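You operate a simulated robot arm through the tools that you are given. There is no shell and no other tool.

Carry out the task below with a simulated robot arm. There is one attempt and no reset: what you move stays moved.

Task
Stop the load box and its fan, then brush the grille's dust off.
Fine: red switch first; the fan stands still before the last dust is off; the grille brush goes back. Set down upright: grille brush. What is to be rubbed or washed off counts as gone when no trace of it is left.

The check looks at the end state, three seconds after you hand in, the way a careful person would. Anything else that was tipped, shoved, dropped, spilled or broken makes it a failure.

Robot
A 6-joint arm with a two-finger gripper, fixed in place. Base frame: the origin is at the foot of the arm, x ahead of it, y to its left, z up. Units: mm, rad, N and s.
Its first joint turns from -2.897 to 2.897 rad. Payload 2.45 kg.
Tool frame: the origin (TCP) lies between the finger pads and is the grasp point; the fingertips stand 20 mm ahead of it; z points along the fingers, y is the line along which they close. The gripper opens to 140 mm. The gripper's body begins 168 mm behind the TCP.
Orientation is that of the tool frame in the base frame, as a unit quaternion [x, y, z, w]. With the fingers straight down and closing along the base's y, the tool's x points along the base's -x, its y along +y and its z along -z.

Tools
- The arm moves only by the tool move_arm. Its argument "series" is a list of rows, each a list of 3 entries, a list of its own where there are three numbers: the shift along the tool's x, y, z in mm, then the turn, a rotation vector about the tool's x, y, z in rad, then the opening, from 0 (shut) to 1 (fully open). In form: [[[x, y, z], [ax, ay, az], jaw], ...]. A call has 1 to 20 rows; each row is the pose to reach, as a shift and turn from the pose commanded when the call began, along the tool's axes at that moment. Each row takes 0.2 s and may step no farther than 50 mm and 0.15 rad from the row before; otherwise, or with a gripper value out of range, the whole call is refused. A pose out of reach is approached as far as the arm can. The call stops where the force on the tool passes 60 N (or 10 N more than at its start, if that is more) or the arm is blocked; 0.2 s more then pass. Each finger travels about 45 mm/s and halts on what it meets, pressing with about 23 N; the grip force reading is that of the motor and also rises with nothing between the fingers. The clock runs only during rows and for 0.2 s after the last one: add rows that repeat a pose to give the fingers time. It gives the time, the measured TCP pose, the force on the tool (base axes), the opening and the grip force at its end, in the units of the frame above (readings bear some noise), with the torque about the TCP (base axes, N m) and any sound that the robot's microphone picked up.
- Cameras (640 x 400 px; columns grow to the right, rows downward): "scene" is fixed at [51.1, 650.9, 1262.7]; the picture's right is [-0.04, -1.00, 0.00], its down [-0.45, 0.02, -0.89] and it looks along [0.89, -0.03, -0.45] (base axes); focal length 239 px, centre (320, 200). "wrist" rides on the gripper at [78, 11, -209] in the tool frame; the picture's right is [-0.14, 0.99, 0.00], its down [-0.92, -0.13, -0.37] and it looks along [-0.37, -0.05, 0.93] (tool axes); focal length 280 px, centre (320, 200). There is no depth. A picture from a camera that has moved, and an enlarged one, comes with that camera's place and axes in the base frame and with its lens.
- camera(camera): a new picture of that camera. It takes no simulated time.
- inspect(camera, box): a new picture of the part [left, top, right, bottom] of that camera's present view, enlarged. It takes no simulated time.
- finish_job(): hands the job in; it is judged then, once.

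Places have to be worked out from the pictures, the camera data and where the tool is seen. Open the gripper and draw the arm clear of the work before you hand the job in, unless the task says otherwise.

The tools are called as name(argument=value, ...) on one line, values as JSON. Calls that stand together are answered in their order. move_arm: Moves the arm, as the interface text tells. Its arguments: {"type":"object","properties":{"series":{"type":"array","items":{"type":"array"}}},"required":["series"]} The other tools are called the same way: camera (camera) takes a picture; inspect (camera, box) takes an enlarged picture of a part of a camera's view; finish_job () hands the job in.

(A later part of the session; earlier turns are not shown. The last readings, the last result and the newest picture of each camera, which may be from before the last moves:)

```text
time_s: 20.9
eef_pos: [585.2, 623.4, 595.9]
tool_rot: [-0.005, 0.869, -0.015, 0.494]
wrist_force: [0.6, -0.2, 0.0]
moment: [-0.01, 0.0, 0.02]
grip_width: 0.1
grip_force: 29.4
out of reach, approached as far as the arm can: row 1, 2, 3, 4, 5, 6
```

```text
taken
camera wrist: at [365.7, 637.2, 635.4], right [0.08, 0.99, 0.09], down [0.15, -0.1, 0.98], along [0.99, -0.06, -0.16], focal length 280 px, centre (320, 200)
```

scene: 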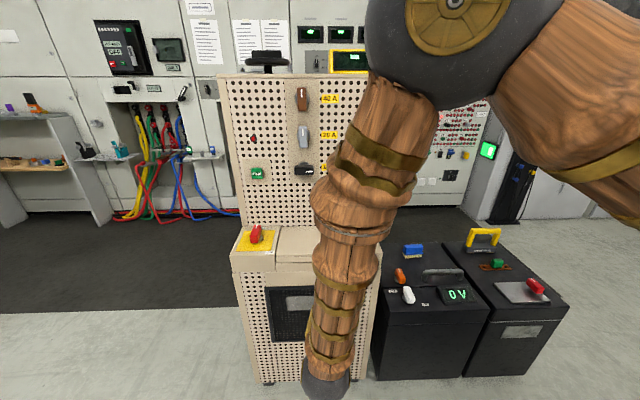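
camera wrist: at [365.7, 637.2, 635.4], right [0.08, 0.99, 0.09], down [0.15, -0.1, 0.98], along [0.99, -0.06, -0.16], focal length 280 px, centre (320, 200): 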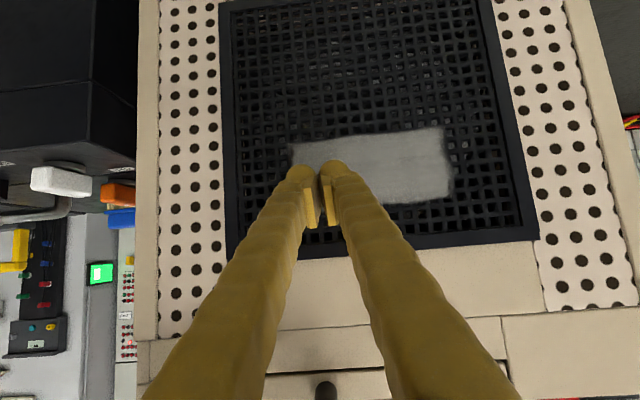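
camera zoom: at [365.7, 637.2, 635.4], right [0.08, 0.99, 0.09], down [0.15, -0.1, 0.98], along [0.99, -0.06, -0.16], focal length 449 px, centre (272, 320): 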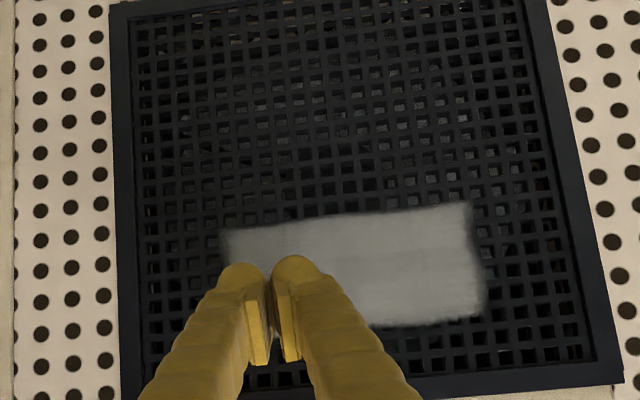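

The elbow folds to its limit here; yawing the tool slightly toward −y (wrist farther out in +y) should make a horizontal tool reachable, so I plan to hold the brush with a small lean along its length. Now I retreat via y≈720 (clear of the lid handle), rise and point the tool down.

move_arm(series=[[[-8, 32, -30], [0, 0, 0], 0], [[-16, 64, -60], [0, 0, 0], 0], [[-24, 94.6, -90.5], [0, 0, 0], 0], [[-47, 94, -110], [0, 0.1294, 0], 0], [[-70, 93, -130], [0, 0.2588, 0], 0], [[-93, 92, -149], [0, 0.3881, 0], 0], [[-116, 91, -169], [0, 0.5175, 0], 0], [[-140, 90, -188], [0, 0.6469, 0], 0], [[-163, 89, -208], [0, 0.7763, 0], 0], [[-186, 88, -227], [0, 0.9056, 0], 0], [[-209.7, 87, -247], [0, 1.035, 0], 0], [[-209.7, 87, -247], [0, 1.035, 0], 0]])

inspect(camera="scene", box=[280, 312, 340, 340])

camera(camera="scene")

```text
time_s: 23.5
eef_pos: [476.0, 711.1, 900.6]
tool_rot: [-0.003, 1.0, 0.0, 0.004]
wrist_force: [0.6, -0.4, 0.0]
moment: [0.02, -0.03, -0.01]
grip_width: 0.1
grip_force: 29.5
```

```text
10.67 times, centred on (310, 326) of scene
camera zoom: at [51.1, 650.9, 1262.7], right [-0.04, -1.0, 0.0], down [-0.45, 0.02, -0.89], along [0.89, -0.03, -0.45], focal length 2546 px, centre (427, -1144)
```

zoom: 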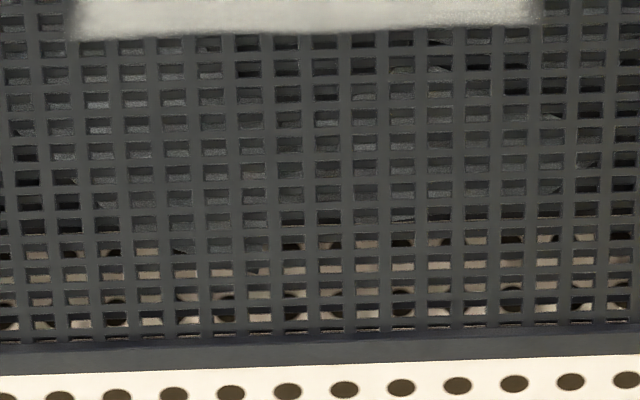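

```text
taken
```

scene: 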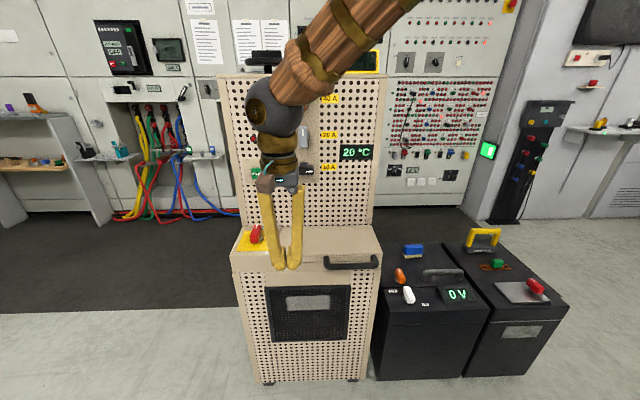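

I'll compare the fan pictures later. Now I travel high over to the battery side, to view the brush from (850,172,850).

move_arm(series=[[[-15, -39, -12], [0, 0, 0], 0], [[-31, -78, -25], [0, 0, 0], 0], [[-46, -117, -37], [0, 0, 0], 0], [[-62, -156, -50], [0, 0, 0], 0], [[-77, -194, -62], [0, 0, 0], 0], [[-93, -233, -74], [0, 0, 0], 0], [[-108, -272, -87], [0, 0, 0], 0], [[-124, -311, -99], [0, 0, 0], 0.2], [[-155, -339, -80], [0, 0, 0], 0.4], [[-186, -368, -62], [0, 0, 0], 0.6], [[-217, -396, -43], [0, 0, 0], 0.8], [[-249, -425, -25], [0, 0, 0], 0.8], [[-280, -453, -6], [0, 0, 0], 0.8], [[-311, -482, 12], [0, 0, 0], 0.8], [[-342, -510, 31], [0, 0, 0], 0.8], [[-374, -539, 50], [0, 0, 0], 0.8], [[-374, -539, 50], [0, 0, 0], 0.8]])

inspect(camera="scene", box=[280, 312, 340, 340])

camera(camera="wrist")

camera(camera="scene")

```text
time_s: 27.1
eef_pos: [853.0, 172.1, 854.5]
tool_rot: [-0.001, 1.0, 0.001, 0.006]
wrist_force: [0.0, 0.5, 0.3]
moment: [0.0, 0.0, 0.0]
grip_width: 112.1
grip_force: 0.0
```

```text
10.67 times, centred on (310, 326) of scene
camera zoom: at [51.1, 650.9, 1262.7], right [-0.04, -1.0, 0.0], down [-0.45, 0.02, -0.89], along [0.89, -0.03, -0.45], focal length 2546 px, centre (427, -1144)
```

zoom: 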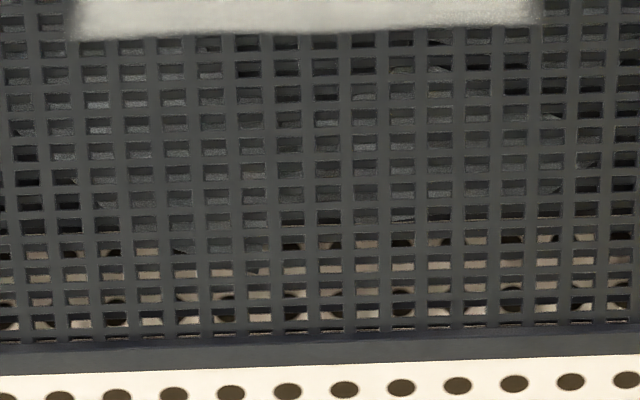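

```text
taken
camera wrist: at [771.5, 182.4, 1062.9], right [0.13, 0.99, 0.0], down [0.92, -0.13, 0.38], along [0.38, -0.05, -0.93], focal length 280 px, centre (320, 200)
```

wrist: 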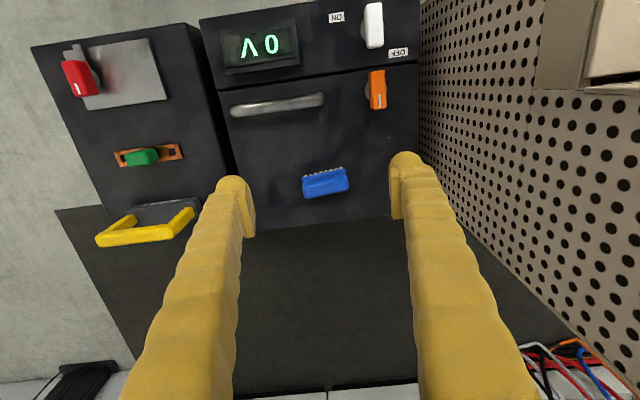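

```text
taken
```

scene: 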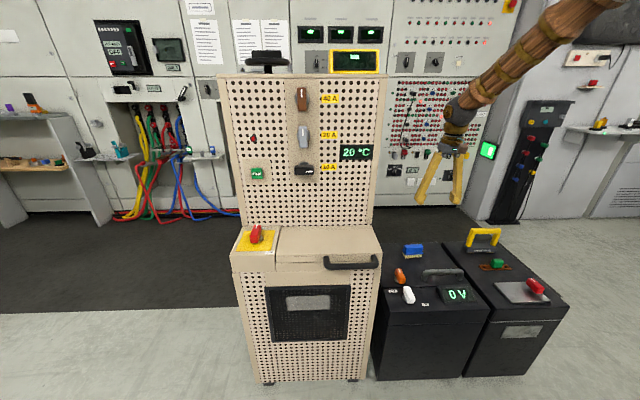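

The fan pictures at 23.5 s and 27.1 s are identical, so the fan has stopped. Now a close look at the brush.

inspect(camera="wrist", box=[290, 150, 370, 210])

inspect(camera="scene", box=[395, 235, 435, 265])

inspect(camera="wrist", box=[190, 0, 430, 240])

```text
6.67 times, centred on (330, 180) of wrist
camera zoom: at [771.5, 182.4, 1062.9], right [0.13, 0.99, 0.0], down [0.92, -0.13, 0.38], along [0.38, -0.05, -0.93], focal length 1869 px, centre (253, 333)
```

zoom: 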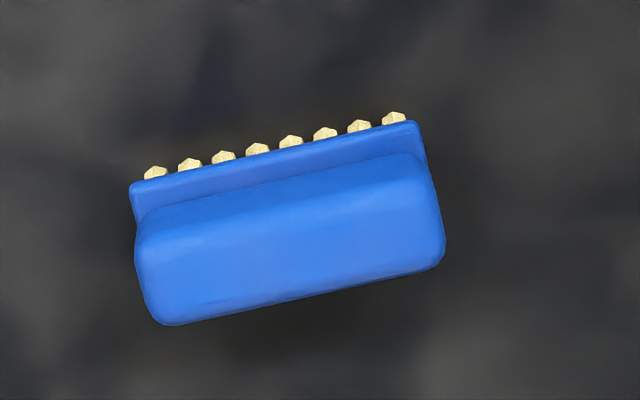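

```text
13.33 times, centred on (415, 250) of scene
camera zoom: at [51.1, 650.9, 1262.7], right [-0.04, -1.0, 0.0], down [-0.45, 0.02, -0.89], along [0.89, -0.03, -0.45], focal length 3183 px, centre (-947, -467)
```

zoom: 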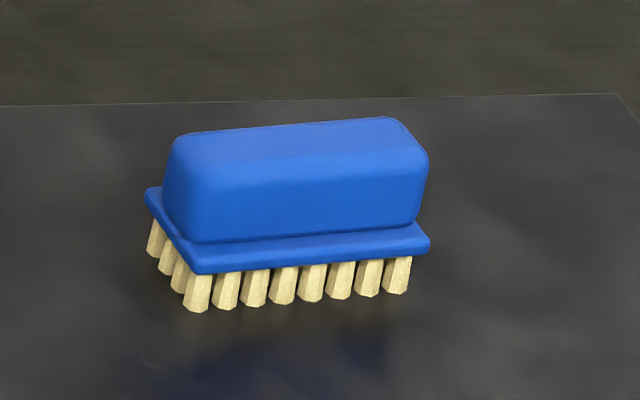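

```text
1.67 times, centred on (310, 120) of wrist
camera zoom: at [771.5, 182.4, 1062.9], right [0.13, 0.99, 0.0], down [0.92, -0.13, 0.38], along [0.38, -0.05, -0.93], focal length 467 px, centre (337, 333)
```

zoom: 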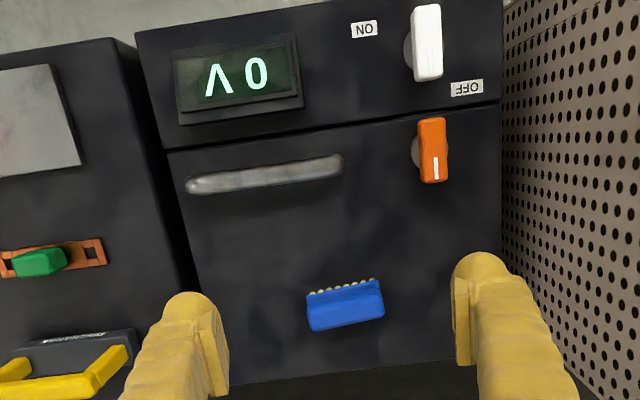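

Brush geometry: table top z≈487, plate 88×48 mm at z≈507–512, handle ≈82×28 mm up to z≈541, centre ≈(963,169), long axis along y turned by ~6°. I rotate the gripper a quarter turn (to close across the handle's thin side) with a 15° lean along the brush's length, hovering at z≈700.

move_arm(series=[[[-8, 0, 12], [0.0183, 0.0164, -0.1389], 0.8], [[-17, 0, 25], [0.0366, 0.0329, -0.2777], 0.8], [[-25, -1, 37], [0.0549, 0.0493, -0.4166], 0.7], [[-34, -1, 50], [0.0731, 0.0657, -0.5555], 0.6], [[-42, -1, 62], [0.0914, 0.0822, -0.6944], 0.5], [[-51, -1, 75], [0.1097, 0.0986, -0.8332], 0.5], [[-59, -2, 87], [0.128, 0.115, -0.9721], 0.5], [[-68, -2, 100], [0.1463, 0.1315, -1.111], 0.5], [[-76, -2, 112], [0.1646, 0.1479, -1.2499], 0.5], [[-85, -2, 125], [0.1828, 0.1643, -1.3887], 0.5], [[-93, -3, 137], [0.2011, 0.1808, -1.5276], 0.5], [[-102, -3, 150], [0.2194, 0.1972, -1.6665], 0.5], [[-102, -3, 150], [0.2194, 0.1972, -1.6665], 0.5]])

camera(camera="wrist")

camera(camera="scene")

```text
time_s: 29.9
eef_pos: [956.2, 171.1, 705.5]
tool_rot: [0.738, -0.662, 0.101, 0.083]
wrist_force: [0.4, -0.8, -0.1]
moment: [-0.02, -0.04, 0.03]
grip_width: 69.9
grip_force: 0.1
```

```text
taken
camera wrist: at [945.0, 147.1, 928.3], right [-1.0, 0.02, -0.05], down [0.02, 0.99, 0.12], along [0.05, 0.12, -0.99], focal length 280 px, centre (320, 200)
```

wrist: 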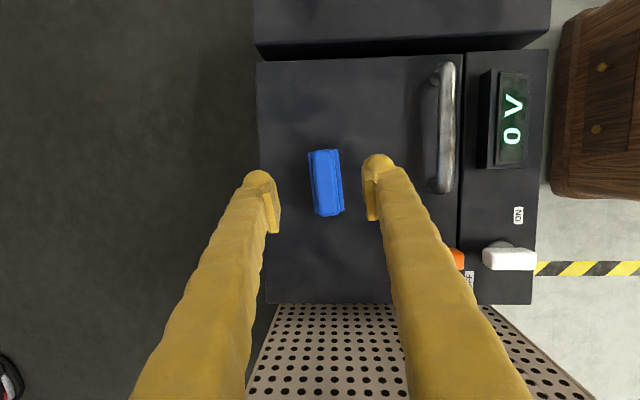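

```text
taken
```

scene: 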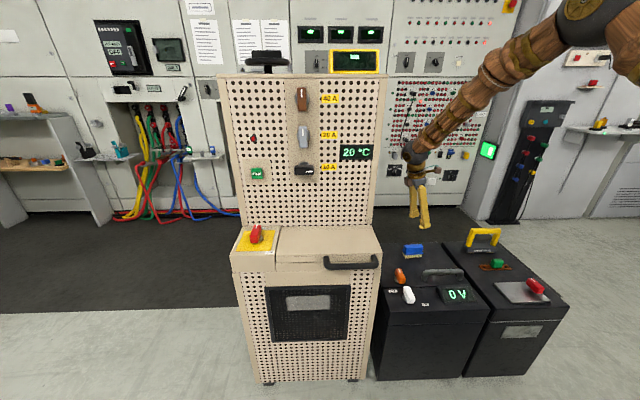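

Reachable, with a good top view. I zoom on the brush to pin down its exact place and heading.

inspect(camera="wrist", box=[280, 140, 380, 230])

```text
4.44 times, centred on (330, 185) of wrist
camera zoom: at [945.0, 147.1, 928.3], right [-1.0, 0.02, -0.05], down [0.02, 0.99, 0.12], along [0.05, 0.12, -0.99], focal length 1246 px, centre (276, 267)
```

zoom: 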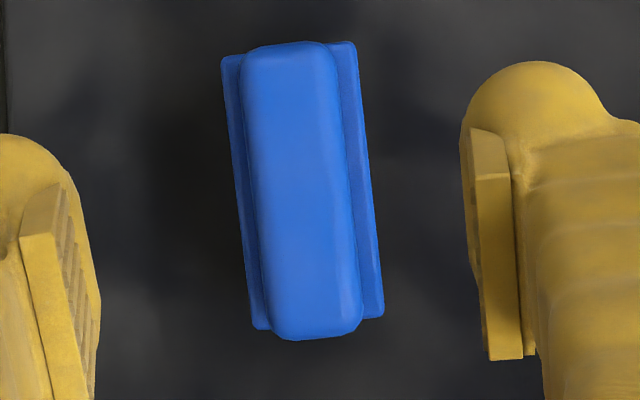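

The brush centre reads as (955,171) with heading ≈6°, matching the gripper's. I descend to z≈580 and check alignment before closing in.

move_arm(series=[[[-11.5, 0.8, 40.2], [-0.004, 0, 0], 0.5], [[-23, 1.6, 80.5], [-0.008, 0, 0], 0.5], [[-34.4, 2.4, 120.7], [-0.0116, 0, 0], 0.5], [[-34.4, 2.4, 120.7], [-0.0116, 0, 0], 0.5]])

camera(camera="wrist")

inspect(camera="scene", box=[385, 210, 445, 270])

```text
time_s: 30.9
eef_pos: [955.4, 172.7, 580.2]
tool_rot: [0.737, -0.663, 0.098, 0.086]
wrist_force: [1.2, -0.3, -0.2]
moment: [0.03, 0.0, 0.02]
grip_width: 70.2
grip_force: 0.0
```

```text
taken
camera wrist: at [946.4, 149.9, 802.4], right [-1.0, 0.03, -0.04], down [0.02, 0.99, 0.12], along [0.04, 0.12, -0.99], focal length 280 px, centre (320, 200)
```

wrist: 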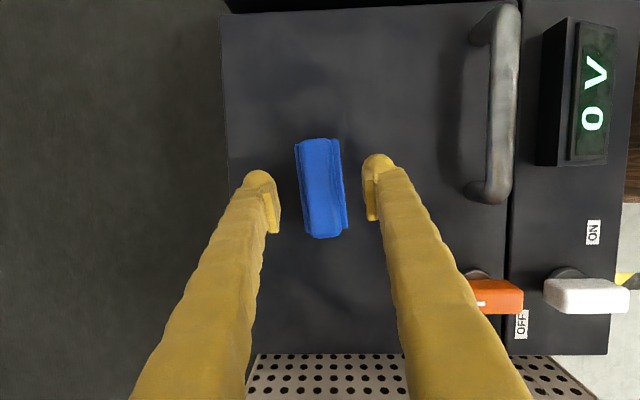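

```text
6.67 times, centred on (415, 240) of scene
camera zoom: at [51.1, 650.9, 1262.7], right [-0.04, -1.0, 0.0], down [-0.45, 0.02, -0.89], along [0.89, -0.03, -0.45], focal length 1591 px, centre (-313, -67)
```

zoom: 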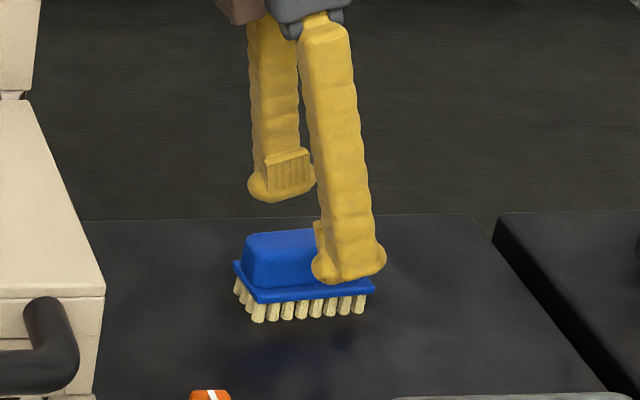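

The handle is centred between the fingers. I descend to TCP z≈539 (tips ~5 mm above the brush plate) and then close.

move_arm(series=[[[-3.5, 0.2, 13.3], [0, 0, 0], 0.5], [[-7, 0.4, 26.6], [0, 0, 0], 0.5], [[-10.5, 0.5, 39.8], [0, 0, 0], 0.5], [[-10.5, 0.5, 39.8], [0, 0, 0], 0.5]])

inspect(camera="scene", box=[385, 225, 435, 270])

inspect(camera="wrist", box=[230, 120, 410, 260])

```text
time_s: 31.9
eef_pos: [954.2, 172.6, 539.1]
tool_rot: [0.737, -0.663, 0.098, 0.086]
wrist_force: [-0.8, 0.7, 0.6]
moment: [-0.04, 0.03, -0.02]
grip_width: 70.2
grip_force: 0.1
```

```text
8.89 times, centred on (410, 248) of scene
camera zoom: at [51.1, 650.9, 1262.7], right [-0.04, -1.0, 0.0], down [-0.45, 0.02, -0.89], along [0.89, -0.03, -0.45], focal length 2122 px, centre (-480, -222)
```

zoom: 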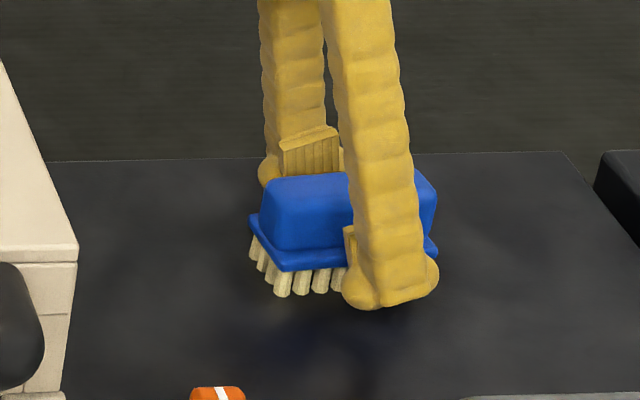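

```text
2.86 times, centred on (320, 190) of wrist
camera zoom: at [945.2, 149.5, 761.4], right [-1.0, 0.03, -0.04], down [0.02, 0.99, 0.12], along [0.04, 0.12, -0.99], focal length 801 px, centre (320, 229)
```

zoom: 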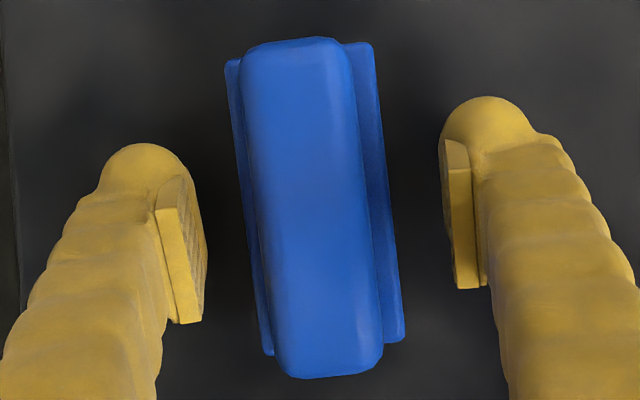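

Before closing I want the handle and plate heights more precisely, because the fingertips might be level with the plate. I rise 100 mm and take two sideways-shifted views for parallax.

move_arm(series=[[[8.6, 0, -32.2], [0, 0, 0], 0.5], [[17.2, 0, -64.4], [0, 0, 0], 0.5], [[25.9, 0, -96.6], [0, 0, 0], 0.5], [[-3, -4, -89], [0, 0, 0], 0.5], [[-3, -4, -89], [0, 0, 0], 0.5]])

inspect(camera="wrist", box=[270, 120, 380, 200])

move_arm(series=[[[29, 3, -8], [0, 0, 0], 0.5], [[58, 6, -16], [0, 0, 0], 0.5], [[87, 9, -23], [0, 0, 0], 0.5], [[87, 9, -23], [0, 0, 0], 0.5]])

inspect(camera="wrist", box=[270, 160, 380, 240])

```text
time_s: 33.1
eef_pos: [955.7, 198.9, 624.8]
tool_rot: [0.737, -0.663, 0.098, 0.087]
wrist_force: [-0.1, -0.1, 0.3]
moment: [0.02, 0.0, -0.01]
grip_width: 70.2
grip_force: 0.1
```

```text
5.00 times, centred on (325, 160) of wrist
camera zoom: at [946.7, 175.7, 846.6], right [-1.0, 0.03, -0.04], down [0.02, 0.99, 0.12], along [0.04, 0.12, -0.99], focal length 1402 px, centre (295, 400)
```

zoom: 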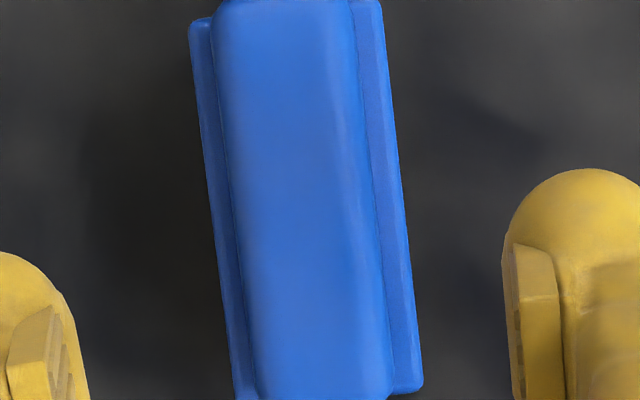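

```text
time_s: 34.1
eef_pos: [955.5, 119.3, 667.8]
tool_rot: [0.737, -0.663, 0.097, 0.087]
wrist_force: [0.4, 0.0, 0.0]
moment: [-0.02, 0.01, 0.01]
grip_width: 70.0
grip_force: 0.0
```

```text
5.00 times, centred on (325, 200) of wrist
camera zoom: at [946.1, 96.7, 890.5], right [-1.0, 0.03, -0.04], down [0.02, 0.99, 0.12], along [0.04, 0.12, -0.99], focal length 1402 px, centre (295, 200)
```

zoom: 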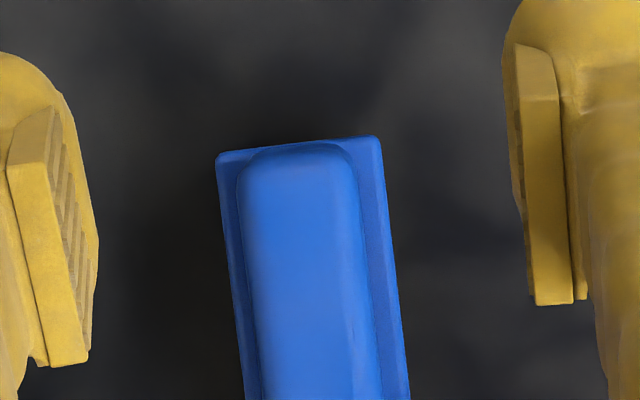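

Parallax puts the plate's top at z≈523, higher than I thought, so the check was worthwhile. I take wider zooms from both positions to get the handle-top and battery-top heights too.

inspect(camera="wrist", box=[250, 170, 400, 290])

move_arm(series=[[[-29, -3, 8], [0, 0, 0], 0.5], [[-58, -6, 16], [0, 0, 0], 0.5], [[-87, -9, 23], [0, 0, 0], 0.5], [[-87, -9, 23], [0, 0, 0], 0.5]])

inspect(camera="wrist", box=[250, 90, 400, 210])

```text
3.33 times, centred on (325, 230) of wrist
camera zoom: at [946.1, 96.7, 890.5], right [-1.0, 0.03, -0.04], down [0.02, 0.99, 0.12], along [0.04, 0.12, -0.99], focal length 935 px, centre (303, 100)
```

zoom: 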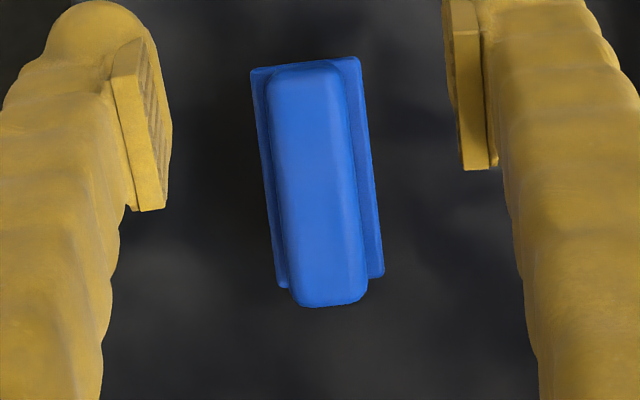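

```text
time_s: 35.1
eef_pos: [955.3, 199.5, 624.2]
tool_rot: [0.738, -0.663, 0.098, 0.086]
wrist_force: [-0.5, -0.5, -0.1]
moment: [0.01, -0.01, 0.02]
grip_width: 70.0
grip_force: 0.0
```

```text
3.33 times, centred on (325, 150) of wrist
camera zoom: at [946.1, 176.7, 846.8], right [-1.0, 0.03, -0.04], down [0.02, 0.99, 0.12], along [0.04, 0.12, -0.99], focal length 935 px, centre (303, 367)
```

zoom: 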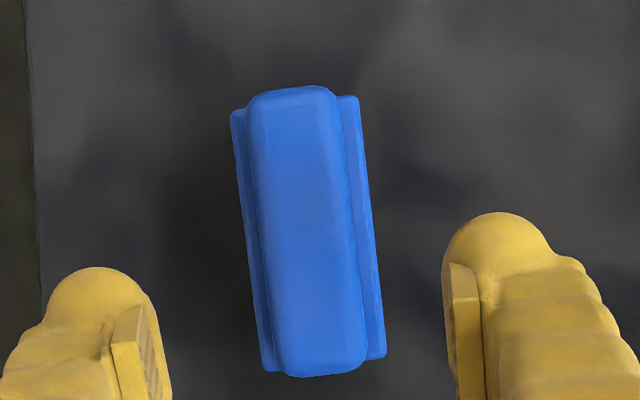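

Refined: plate top z≈523, handle top z≈550, battery top ≈497, brush centre (955.5,171.2), heading 5.7°. I descend to TCP z=550 and close on the handle.

move_arm(series=[[[2, 1, 26], [0, 0, 0], 0.5], [[4, 2, 52], [0, 0, 0], 0.5], [[5.8, 3, 78.1], [0, 0, 0], 0.5], [[5.8, 3, 78.1], [0, 0, 0], 0.5], [[5.8, 3, 78.1], [0, 0, 0], 0.35], [[5.8, 3, 78.1], [0, 0, 0], 0.25], [[5.8, 3, 78.1], [0, 0, 0], 0.15], [[5.8, 3, 78.1], [0, 0, 0], 0.1], [[5.8, 3, 78.1], [0, 0, 0], 0.1]])

inspect(camera="wrist", box=[230, 110, 410, 250])

inspect(camera="scene", box=[385, 225, 435, 270])

```text
time_s: 37.1
eef_pos: [955.0, 172.7, 550.1]
tool_rot: [0.737, -0.663, 0.097, 0.087]
wrist_force: [0.7, -0.7, -0.5]
moment: [0.04, 0.01, 0.02]
grip_width: 28.8
grip_force: 23.0
```

```text
2.86 times, centred on (320, 180) of wrist
camera zoom: at [946.0, 150.2, 772.6], right [-1.0, 0.03, -0.04], down [0.02, 0.99, 0.12], along [0.04, 0.12, -0.99], focal length 801 px, centre (320, 257)
```

zoom: 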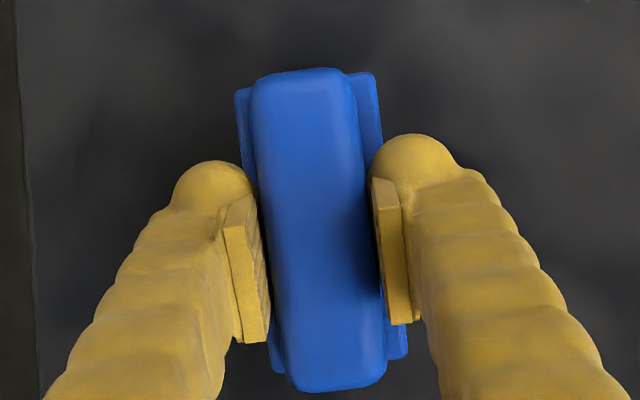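

```text
8.89 times, centred on (410, 248) of scene
camera zoom: at [51.1, 650.9, 1262.7], right [-0.04, -1.0, 0.0], down [-0.45, 0.02, -0.89], along [0.89, -0.03, -0.45], focal length 2122 px, centre (-480, -222)
```

zoom: 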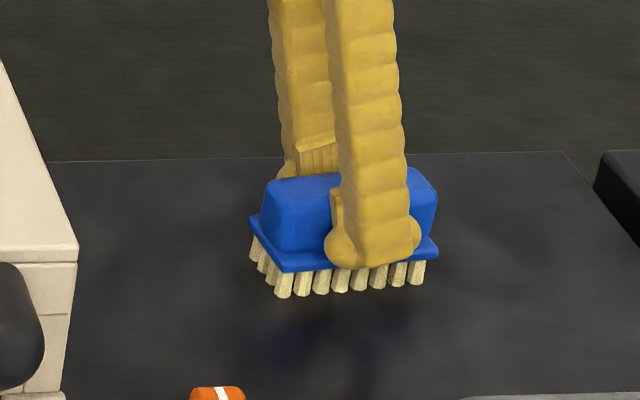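

Gripped at 28.8 mm with 23 N on the handle. I note this pose for putting it back, then lift straight up 150 mm.

move_arm(series=[[[2.6, 0, -9.7], [0, 0, 0], 0], [[7.8, 0, -29], [0, 0, 0], 0], [[18.1, 0, -67.6], [0, 0, 0], 0], [[28.4, 0, -106.2], [0, 0, 0], 0], [[38.8, -0.1, -144.8], [0, 0, 0], 0], [[38.8, -0.1, -144.8], [0, 0, 0], 0]])

camera(camera="wrist")

inspect(camera="scene", box=[375, 180, 455, 280])

```text
time_s: 38.5
eef_pos: [955.3, 171.6, 700.7]
tool_rot: [0.738, -0.663, 0.098, 0.086]
wrist_force: [-0.5, 0.5, -1.4]
moment: [0.02, -0.02, 0.02]
grip_width: 28.7
grip_force: 23.0
```

```text
taken
camera wrist: at [946.0, 149.6, 922.9], right [-1.0, 0.03, -0.04], down [0.02, 0.99, 0.12], along [0.04, 0.12, -0.99], focal length 280 px, centre (320, 200)
```

wrist: 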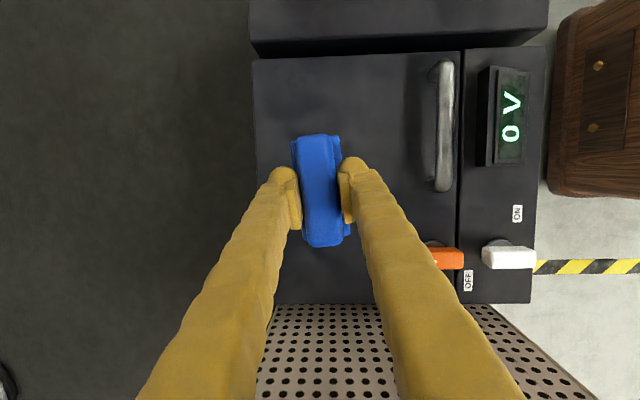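

```text
4.00 times, centred on (415, 230) of scene
camera zoom: at [51.1, 650.9, 1262.7], right [-0.04, -1.0, 0.0], down [-0.45, 0.02, -0.89], along [0.89, -0.03, -0.45], focal length 955 px, centre (-60, 80)
```

zoom: 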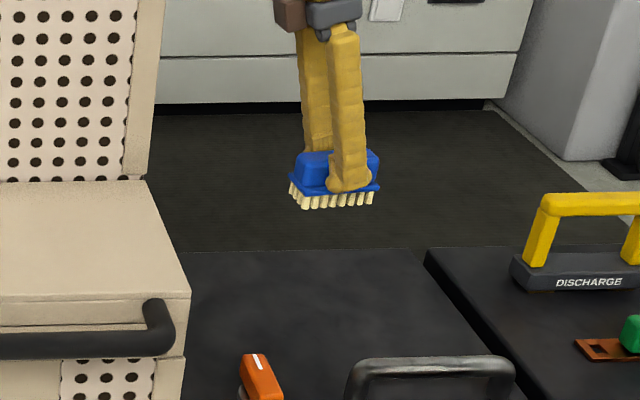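

The brush is securely held. I carry it high around to the front of the load box at about (470,700,820).

move_arm(series=[[[-7.2, 35.3, -19.7], [0, 0, 0], 0], [[-14.5, 70.7, -39.4], [0, 0, 0], 0], [[-21.7, 106, -59.1], [0, 0, 0], 0], [[-29, 141.4, -78.7], [0, 0, 0], 0], [[-36.2, 176.7, -98.4], [0, 0, 0], 0], [[-43.5, 212, -118.1], [0, 0, 0], 0], [[-50.7, 247.4, -137.8], [0, 0, 0], 0], [[-86.8, 272, -151.9], [0, 0, 0], 0], [[-122.9, 296.7, -166], [0, 0, 0], 0], [[-159, 321.3, -180.1], [0, 0, 0], 0], [[-195.1, 346, -194.2], [0, 0, 0], 0], [[-231.2, 370.6, -208.3], [0, 0, 0], 0], [[-267.3, 395.3, -222.4], [0, 0, 0], 0], [[-303.4, 419.9, -236.5], [0, 0, 0], 0], [[-347.8, 421.2, -242.2], [0, 0, 0], 0], [[-392.3, 422.6, -247.9], [0, 0, 0], 0], [[-436.7, 423.9, -253.5], [0, 0, 0], 0], [[-481.2, 425.3, -259.2], [0, 0, 0], 0], [[-525.6, 426.6, -264.9], [0, 0, 0], 0], [[-525.6, 426.6, -264.9], [0, 0, 0], 0]])

camera(camera="scene")

camera(camera="wrist")

```text
time_s: 42.7
eef_pos: [471.0, 701.4, 819.6]
tool_rot: [0.737, -0.664, 0.097, 0.087]
wrist_force: [0.6, 0.1, -1.9]
moment: [0.02, 0.02, -0.04]
grip_width: 28.6
grip_force: 23.5
```

```text
taken
```

scene: 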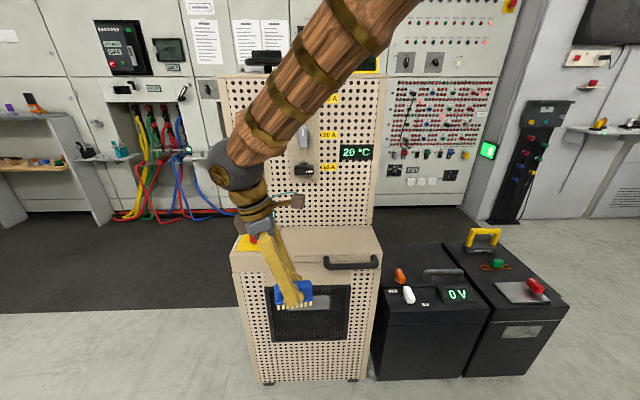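

```text
taken
camera wrist: at [461.5, 679.0, 1042.4], right [-1.0, 0.03, -0.04], down [0.02, 0.99, 0.12], along [0.04, 0.12, -0.99], focal length 280 px, centre (320, 200)
```

wrist: 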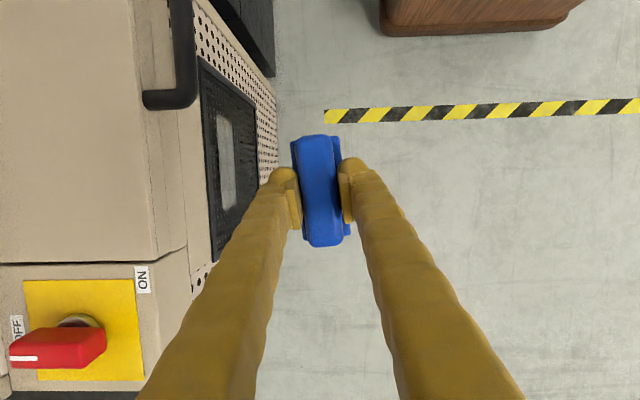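

Now I swing the tool from pointing down to pointing at the grille (bristles facing +x) while lowering to z≈620, staying well in front of the box.

move_arm(series=[[[-4.3, -2.6, 17.7], [0.1358, 0.0076, 0.0442], 0], [[-8.7, -5.2, 35.3], [0.2716, 0.0152, 0.0883], 0], [[-13, -7.8, 53], [0.4075, 0.0227, 0.1325], 0], [[-17.3, -10.4, 70.6], [0.5433, 0.0303, 0.1767], 0], [[-21.7, -13, 88.3], [0.6791, 0.0379, 0.2208], 0], [[-26, -15.7, 105.9], [0.8149, 0.0455, 0.265], 0], [[-30.4, -18.3, 123.6], [0.9507, 0.0531, 0.3091], 0], [[-34.7, -20.9, 141.2], [1.0865, 0.0607, 0.3533], 0], [[-39, -23.5, 158.9], [1.2224, 0.0682, 0.3975], 0], [[-43.4, -26.1, 176.5], [1.3582, 0.0758, 0.4416], 0], [[-47.7, -28.7, 194.2], [1.494, 0.0834, 0.4858], 0], [[-47.7, -28.7, 194.2], [1.494, 0.0834, 0.4858], 0]])

camera(camera="wrist")

camera(camera="scene")

```text
time_s: 45.3
eef_pos: [499.7, 698.9, 618.9]
tool_rot: [0.429, -0.561, 0.561, -0.432]
wrist_force: [-0.4, -0.1, -2.0]
moment: [0.04, 0.01, -0.02]
grip_width: 28.8
grip_force: 22.8
```

```text
taken
camera wrist: at [277.0, 677.7, 609.0], right [0.04, 0.13, -0.99], down [-0.12, 0.98, 0.13], along [0.99, 0.11, 0.05], focal length 280 px, centre (320, 200)
```

wrist: 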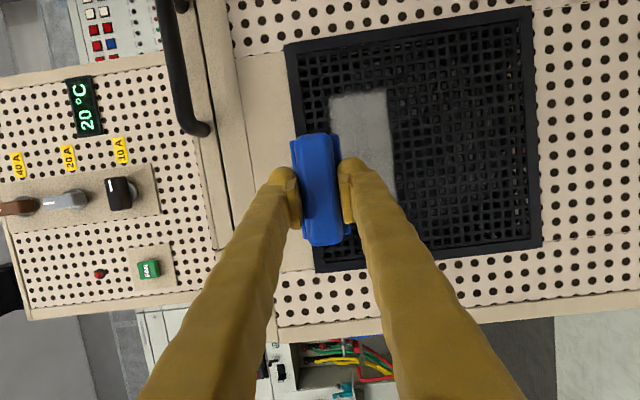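

```text
taken
```

scene: 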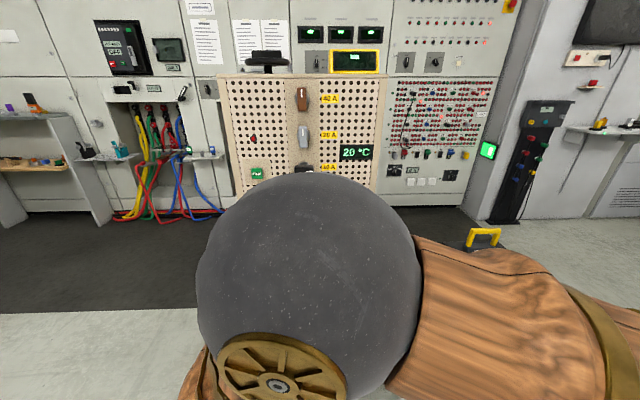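

The bristles now face the grille squarely and the full range seems reachable. I move up to (560,728,586), about 20 mm short of the grille at the +y end of the dust's upper band.

move_arm(series=[[[-14.5, 11.1, 16.9], [0, 0, 0], 0], [[-29, 22.2, 33.8], [0, 0, 0], 0], [[-43.6, 33.3, 50.7], [0, 0, 0], 0], [[-43.6, 33.3, 50.7], [0, 0, 0], 0]])

camera(camera="wrist")

camera(camera="scene")

```text
time_s: 46.3
eef_pos: [558.9, 727.2, 587.3]
tool_rot: [0.43, -0.561, 0.562, -0.43]
wrist_force: [0.3, -0.6, -0.7]
moment: [0.0, 0.02, 0.03]
grip_width: 28.9
grip_force: 23.2
```

```text
taken
camera wrist: at [337.1, 706.4, 575.6], right [0.04, 0.13, -0.99], down [-0.12, 0.98, 0.13], along [0.99, 0.11, 0.05], focal length 280 px, centre (320, 200)
```

wrist: 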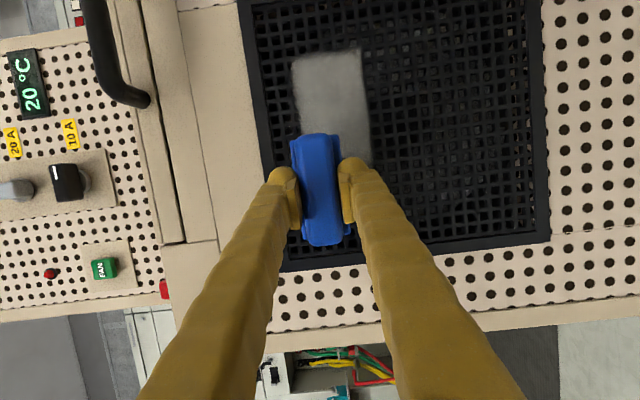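

```text
taken
```

scene: 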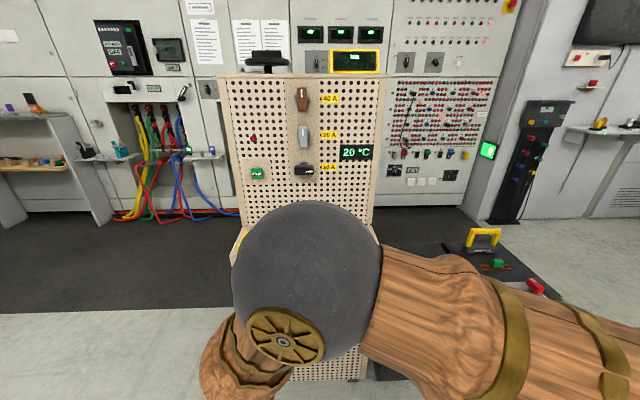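

Now I advance toward the mesh in small steps, checking the force.

move_arm(series=[[[-2.1, 0, 7.7], [0, 0, 0], 0], [[-3.6, 0, 13.5], [0, 0, 0], 0], [[-4.4, 0, 16.4], [0, 0, 0], 0]])

inspect(camera="wrist", box=[240, 40, 440, 260])

```text
time_s: 47.1
eef_pos: [576.4, 728.2, 586.4]
tool_rot: [0.43, -0.561, 0.561, -0.43]
wrist_force: [0.5, -0.6, -1.0]
moment: [0.0, 0.0, -0.01]
grip_width: 28.8
grip_force: 23.1
```

```text
1.82 times, centred on (340, 150) of wrist
camera zoom: at [354.4, 706.9, 575.9], right [0.04, 0.13, -0.99], down [-0.12, 0.98, 0.13], along [0.99, 0.11, 0.05], focal length 510 px, centre (284, 291)
```

zoom: 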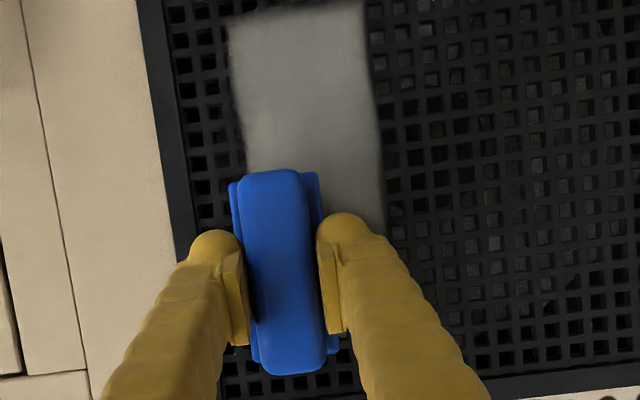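

No contact yet; I continue in small steps.

move_arm(series=[[[-0.5, 0, 1.9], [0, 0, 0], 0], [[-1, 0, 3.9], [0, 0, 0], 0]])

move_arm(series=[[[-0.5, 0, 1.9], [0, 0, 0], 0], [[-0.8, 0, 2.9], [0, 0, 0], 0]])

inspect(camera="wrist", box=[240, 40, 440, 260])

```text
time_s: 47.7
eef_pos: [580.5, 728.5, 586.0]
tool_rot: [-0.43, 0.561, -0.561, 0.43]
wrist_force: [-0.1, -0.2, -1.7]
moment: [-0.02, 0.02, 0.0]
grip_width: 28.7
grip_force: 23.5
```

```text
time_s: 48.3
eef_pos: [584.9, 730.1, 586.6]
tool_rot: [0.43, -0.561, 0.561, -0.431]
wrist_force: [-0.9, 0.7, -0.9]
moment: [0.01, 0.0, -0.02]
grip_width: 28.9
grip_force: 22.6
```

```text
1.82 times, centred on (340, 150) of wrist
camera zoom: at [361.1, 706.9, 576.0], right [0.04, 0.13, -0.99], down [-0.12, 0.98, 0.13], along [0.99, 0.11, 0.05], focal length 510 px, centre (284, 291)
```

zoom: 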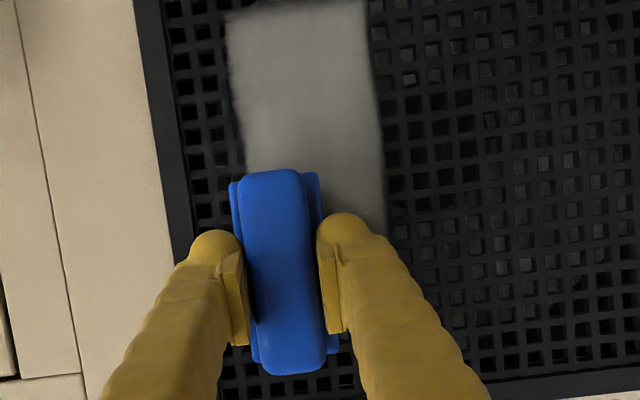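

move_arm(series=[[[-0.4, 0, 1.5], [0, 0, 0], 0], [[-0.5, 0, 1.9], [0, 0, 0], 0]])

move_arm(series=[[[-0.4, 0, 1.5], [0, 0, 0], 0], [[-0.5, 0, 1.9], [0, 0, 0], 0]])

```text
time_s: 48.9
eef_pos: [586.8, 727.4, 585.8]
tool_rot: [-0.43, 0.562, -0.561, 0.43]
wrist_force: [0.0, -0.5, -1.4]
moment: [0.02, 0.02, 0.03]
grip_width: 28.8
grip_force: 23.3
```

```text
time_s: 49.5
eef_pos: [586.3, 727.6, 586.0]
tool_rot: [0.43, -0.561, 0.561, -0.43]
wrist_force: [-0.8, 0.1, -1.4]
moment: [-0.01, 0.02, 0.01]
grip_width: 28.7
grip_force: 23.0
```

Still free. I continue in 2 mm steps.

move_arm(series=[[[-0.4, 0, 1.5], [0, 0, 0], 0], [[-0.5, 0, 1.9], [0, 0, 0], 0]])

move_arm(series=[[[-0.4, 0, 1.5], [0, 0, 0], 0], [[-0.5, 0, 1.9], [0, 0, 0], 0]])

inspect(camera="wrist", box=[240, 40, 440, 260])

```text
time_s: 50.1
eef_pos: [589.8, 728.4, 586.8]
tool_rot: [-0.43, 0.561, -0.561, 0.43]
wrist_force: [-13.3, -1.9, 0.1]
moment: [0.05, 0.0, 0.4]
grip_width: 29.0
grip_force: 22.7
```

```text
time_s: 50.7
eef_pos: [591.4, 729.0, 586.2]
tool_rot: [-0.43, 0.561, -0.561, 0.431]
wrist_force: [-24.1, -1.6, 1.2]
moment: [0.01, -0.01, -0.05]
grip_width: 28.8
grip_force: 23.0
```

```text
1.82 times, centred on (340, 150) of wrist
camera zoom: at [368.8, 706.7, 575.7], right [0.04, 0.13, -0.99], down [-0.12, 0.98, 0.13], along [0.99, 0.11, 0.05], focal length 510 px, centre (284, 291)
```

zoom: 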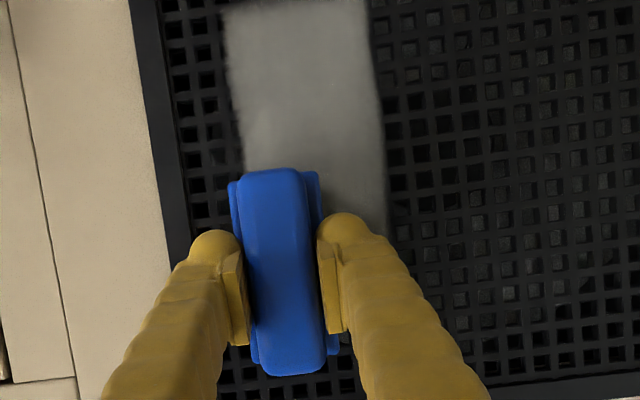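

Contact at about TCP x≈589 (13–24 N as I press further). I back off 2 mm to a light pressure and sweep toward −y, checking force partway.

move_arm(series=[[[0.5, 0, -1.9], [0, 0, 0], 0], [[10.2, 0, 0.7], [0, 0, 0], 0], [[19.8, 0, 3.3], [0, 0, 0], 0], [[29.5, 0, 5.8], [0, 0, 0], 0], [[39.2, 0, 8.4], [0, 0, 0], 0]])

inspect(camera="wrist", box=[240, 40, 440, 260])

```text
time_s: 51.9
eef_pos: [589.1, 688.1, 587.4]
tool_rot: [-0.431, 0.561, -0.561, 0.43]
wrist_force: [-0.1, 0.2, -1.1]
moment: [-0.01, 0.02, 0.01]
grip_width: 28.7
grip_force: 23.4
```

```text
1.82 times, centred on (340, 150) of wrist
camera zoom: at [367.5, 666.8, 576.3], right [0.04, 0.13, -0.99], down [-0.12, 0.98, 0.13], along [0.99, 0.11, 0.05], focal length 510 px, centre (284, 291)
```

zoom: 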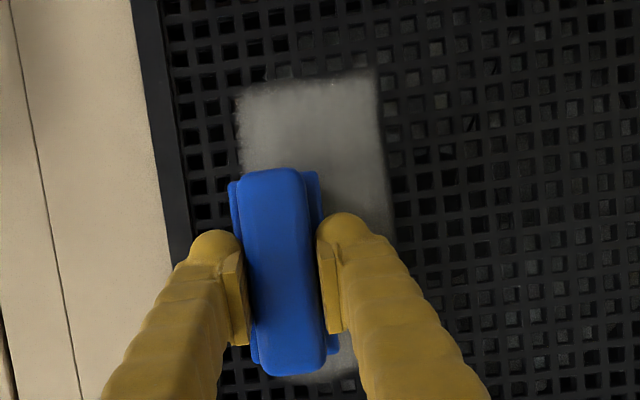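

At this depth the bristles no longer touch. I press in again by 1.5 mm steps.

move_arm(series=[[[-0.2, 0, 0.8], [0, 0, 0], 0], [[-0.4, 0, 1.4], [0, 0, 0], 0]])

move_arm(series=[[[-0.1, 0, 0.5], [0, 0, 0], 0], [[-0.3, 0, 1], [0, 0, 0], 0]])

```text
time_s: 52.5
eef_pos: [591.2, 687.9, 587.1]
tool_rot: [0.43, -0.561, 0.562, -0.43]
wrist_force: [-2.0, 0.6, 0.2]
moment: [0.04, 0.04, 0.02]
grip_width: 29.0
grip_force: 22.9
```

```text
time_s: 53.1
eef_pos: [590.7, 688.5, 586.8]
tool_rot: [0.431, -0.56, 0.56, -0.432]
wrist_force: [-27.2, -1.4, 3.4]
moment: [0.01, -0.03, -0.08]
grip_width: 28.8
grip_force: 23.1
```

Contact is stiff (1 mm ≈ 25 N). I ease off 0.5 mm and sweep toward +y over the edge of the dust, then look.

move_arm(series=[[[0.1, 0, -0.5], [0, 0, 0], 0], [[-9.5, 0, -3.1], [0, 0, 0], 0], [[-19.2, 0, -5.7], [0, 0, 0], 0], [[-28.9, 0, -8.3], [0, 0, 0], 0], [[-38.5, 0, -10.8], [0, 0, 0], 0], [[-48.2, 0, -13.4], [0, 0, 0], 0]])

inspect(camera="wrist", box=[240, 40, 440, 260])

```text
time_s: 54.5
eef_pos: [590.8, 738.6, 587.3]
tool_rot: [-0.431, 0.562, -0.56, 0.431]
wrist_force: [-0.3, 0.1, -0.6]
moment: [0.0, -0.02, 0.02]
grip_width: 28.9
grip_force: 22.7
```

```text
1.82 times, centred on (340, 150) of wrist
camera zoom: at [368.9, 716.8, 576.1], right [0.04, 0.13, -0.99], down [-0.12, 0.98, 0.13], along [0.99, 0.11, 0.05], focal length 510 px, centre (284, 291)
```

zoom: 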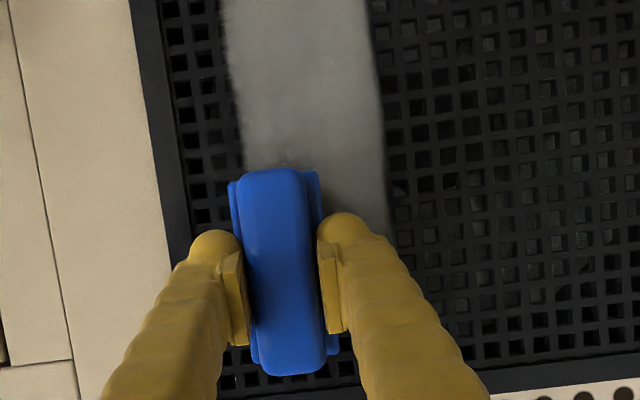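

Contact was lost again, so the brush may have slipped back a little in the grip. I zoom in on the brush in the gripper to check its seating.

inspect(camera="wrist", box=[270, 120, 370, 260])

inspect(camera="scene", box=[200, 200, 420, 400])

```text
2.86 times, centred on (320, 190) of wrist
camera zoom: at [368.9, 716.8, 576.1], right [0.04, 0.13, -0.99], down [-0.12, 0.98, 0.13], along [0.99, 0.11, 0.05], focal length 801 px, centre (320, 229)
```

zoom: 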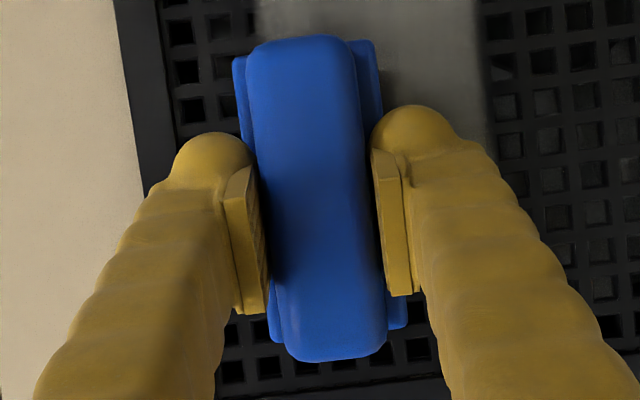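

```text
2.00 times, centred on (310, 300) of scene
camera zoom: at [51.1, 650.9, 1262.7], right [-0.04, -1.0, 0.0], down [-0.45, 0.02, -0.89], along [0.89, -0.03, -0.45], focal length 477 px, centre (340, 0)
```

zoom: 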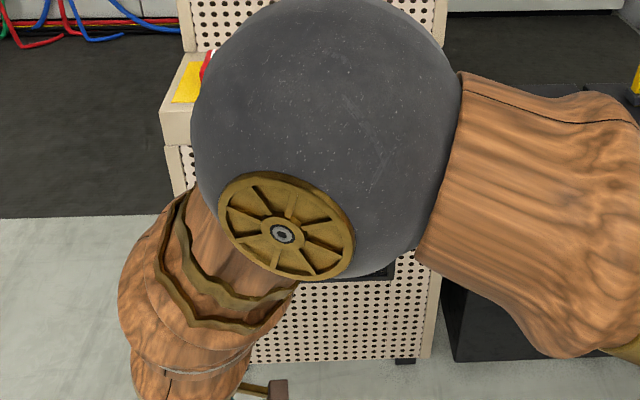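

The brush has slid back about 3 mm until its plate rests on the fingertips, so it should be stable from here on. I probe for contact again at this spot.

move_arm(series=[[[-0.13, 0, 0.5], [0, 0, 0], 0], [[-0.26, 0, 1], [0, 0, 0], 0]])

move_arm(series=[[[-0.07, 0, 0.25], [0, 0, 0], 0], [[-0.13, 0, 0.5], [0, 0, 0], 0]])

```text
time_s: 55.1
eef_pos: [590.6, 738.1, 586.8]
tool_rot: [0.431, -0.561, 0.561, -0.43]
wrist_force: [-19.3, -1.2, 1.7]
moment: [0.0, -0.03, -0.01]
grip_width: 28.9
grip_force: 22.6
```

```text
time_s: 55.7
eef_pos: [591.6, 739.0, 586.1]
tool_rot: [0.43, -0.561, 0.561, -0.43]
wrist_force: [-44.6, -4.6, 3.9]
moment: [-0.03, -0.13, 0.05]
grip_width: 28.8
grip_force: 22.9
```

Contact surface is at TCP x≈592.6 here and ≈592.0 at y=688, so the face is slightly skewed to my sweep. I sweep toward −y following that slope with light pressure.

move_arm(series=[[[0.13, 0, -0.45], [0, 0, 0], 0], [[9.82, 0, 2.05], [0, 0, 0], 0], [[19.51, 0, 4.55], [0, 0, 0], 0], [[29.2, 0, 7.05], [0, 0, 0], 0], [[38.9, 0, 9.55], [0, 0, 0], 0]])

inspect(camera="wrist", box=[240, 40, 440, 260])

```text
time_s: 56.9
eef_pos: [592.3, 697.3, 586.7]
tool_rot: [-0.43, 0.561, -0.561, 0.431]
wrist_force: [0.7, 0.0, -0.9]
moment: [0.01, 0.04, 0.02]
grip_width: 36.3
grip_force: 22.5
```

```text
1.82 times, centred on (340, 150) of wrist
camera zoom: at [369.9, 676.3, 575.9], right [0.04, 0.13, -0.99], down [-0.12, 0.98, 0.13], along [0.99, 0.11, 0.05], focal length 510 px, centre (284, 291)
```

zoom: 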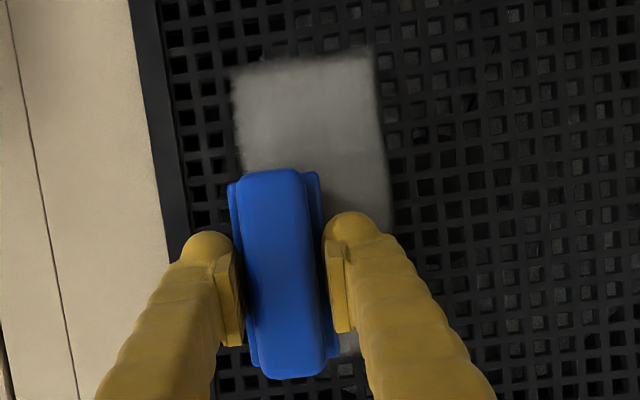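

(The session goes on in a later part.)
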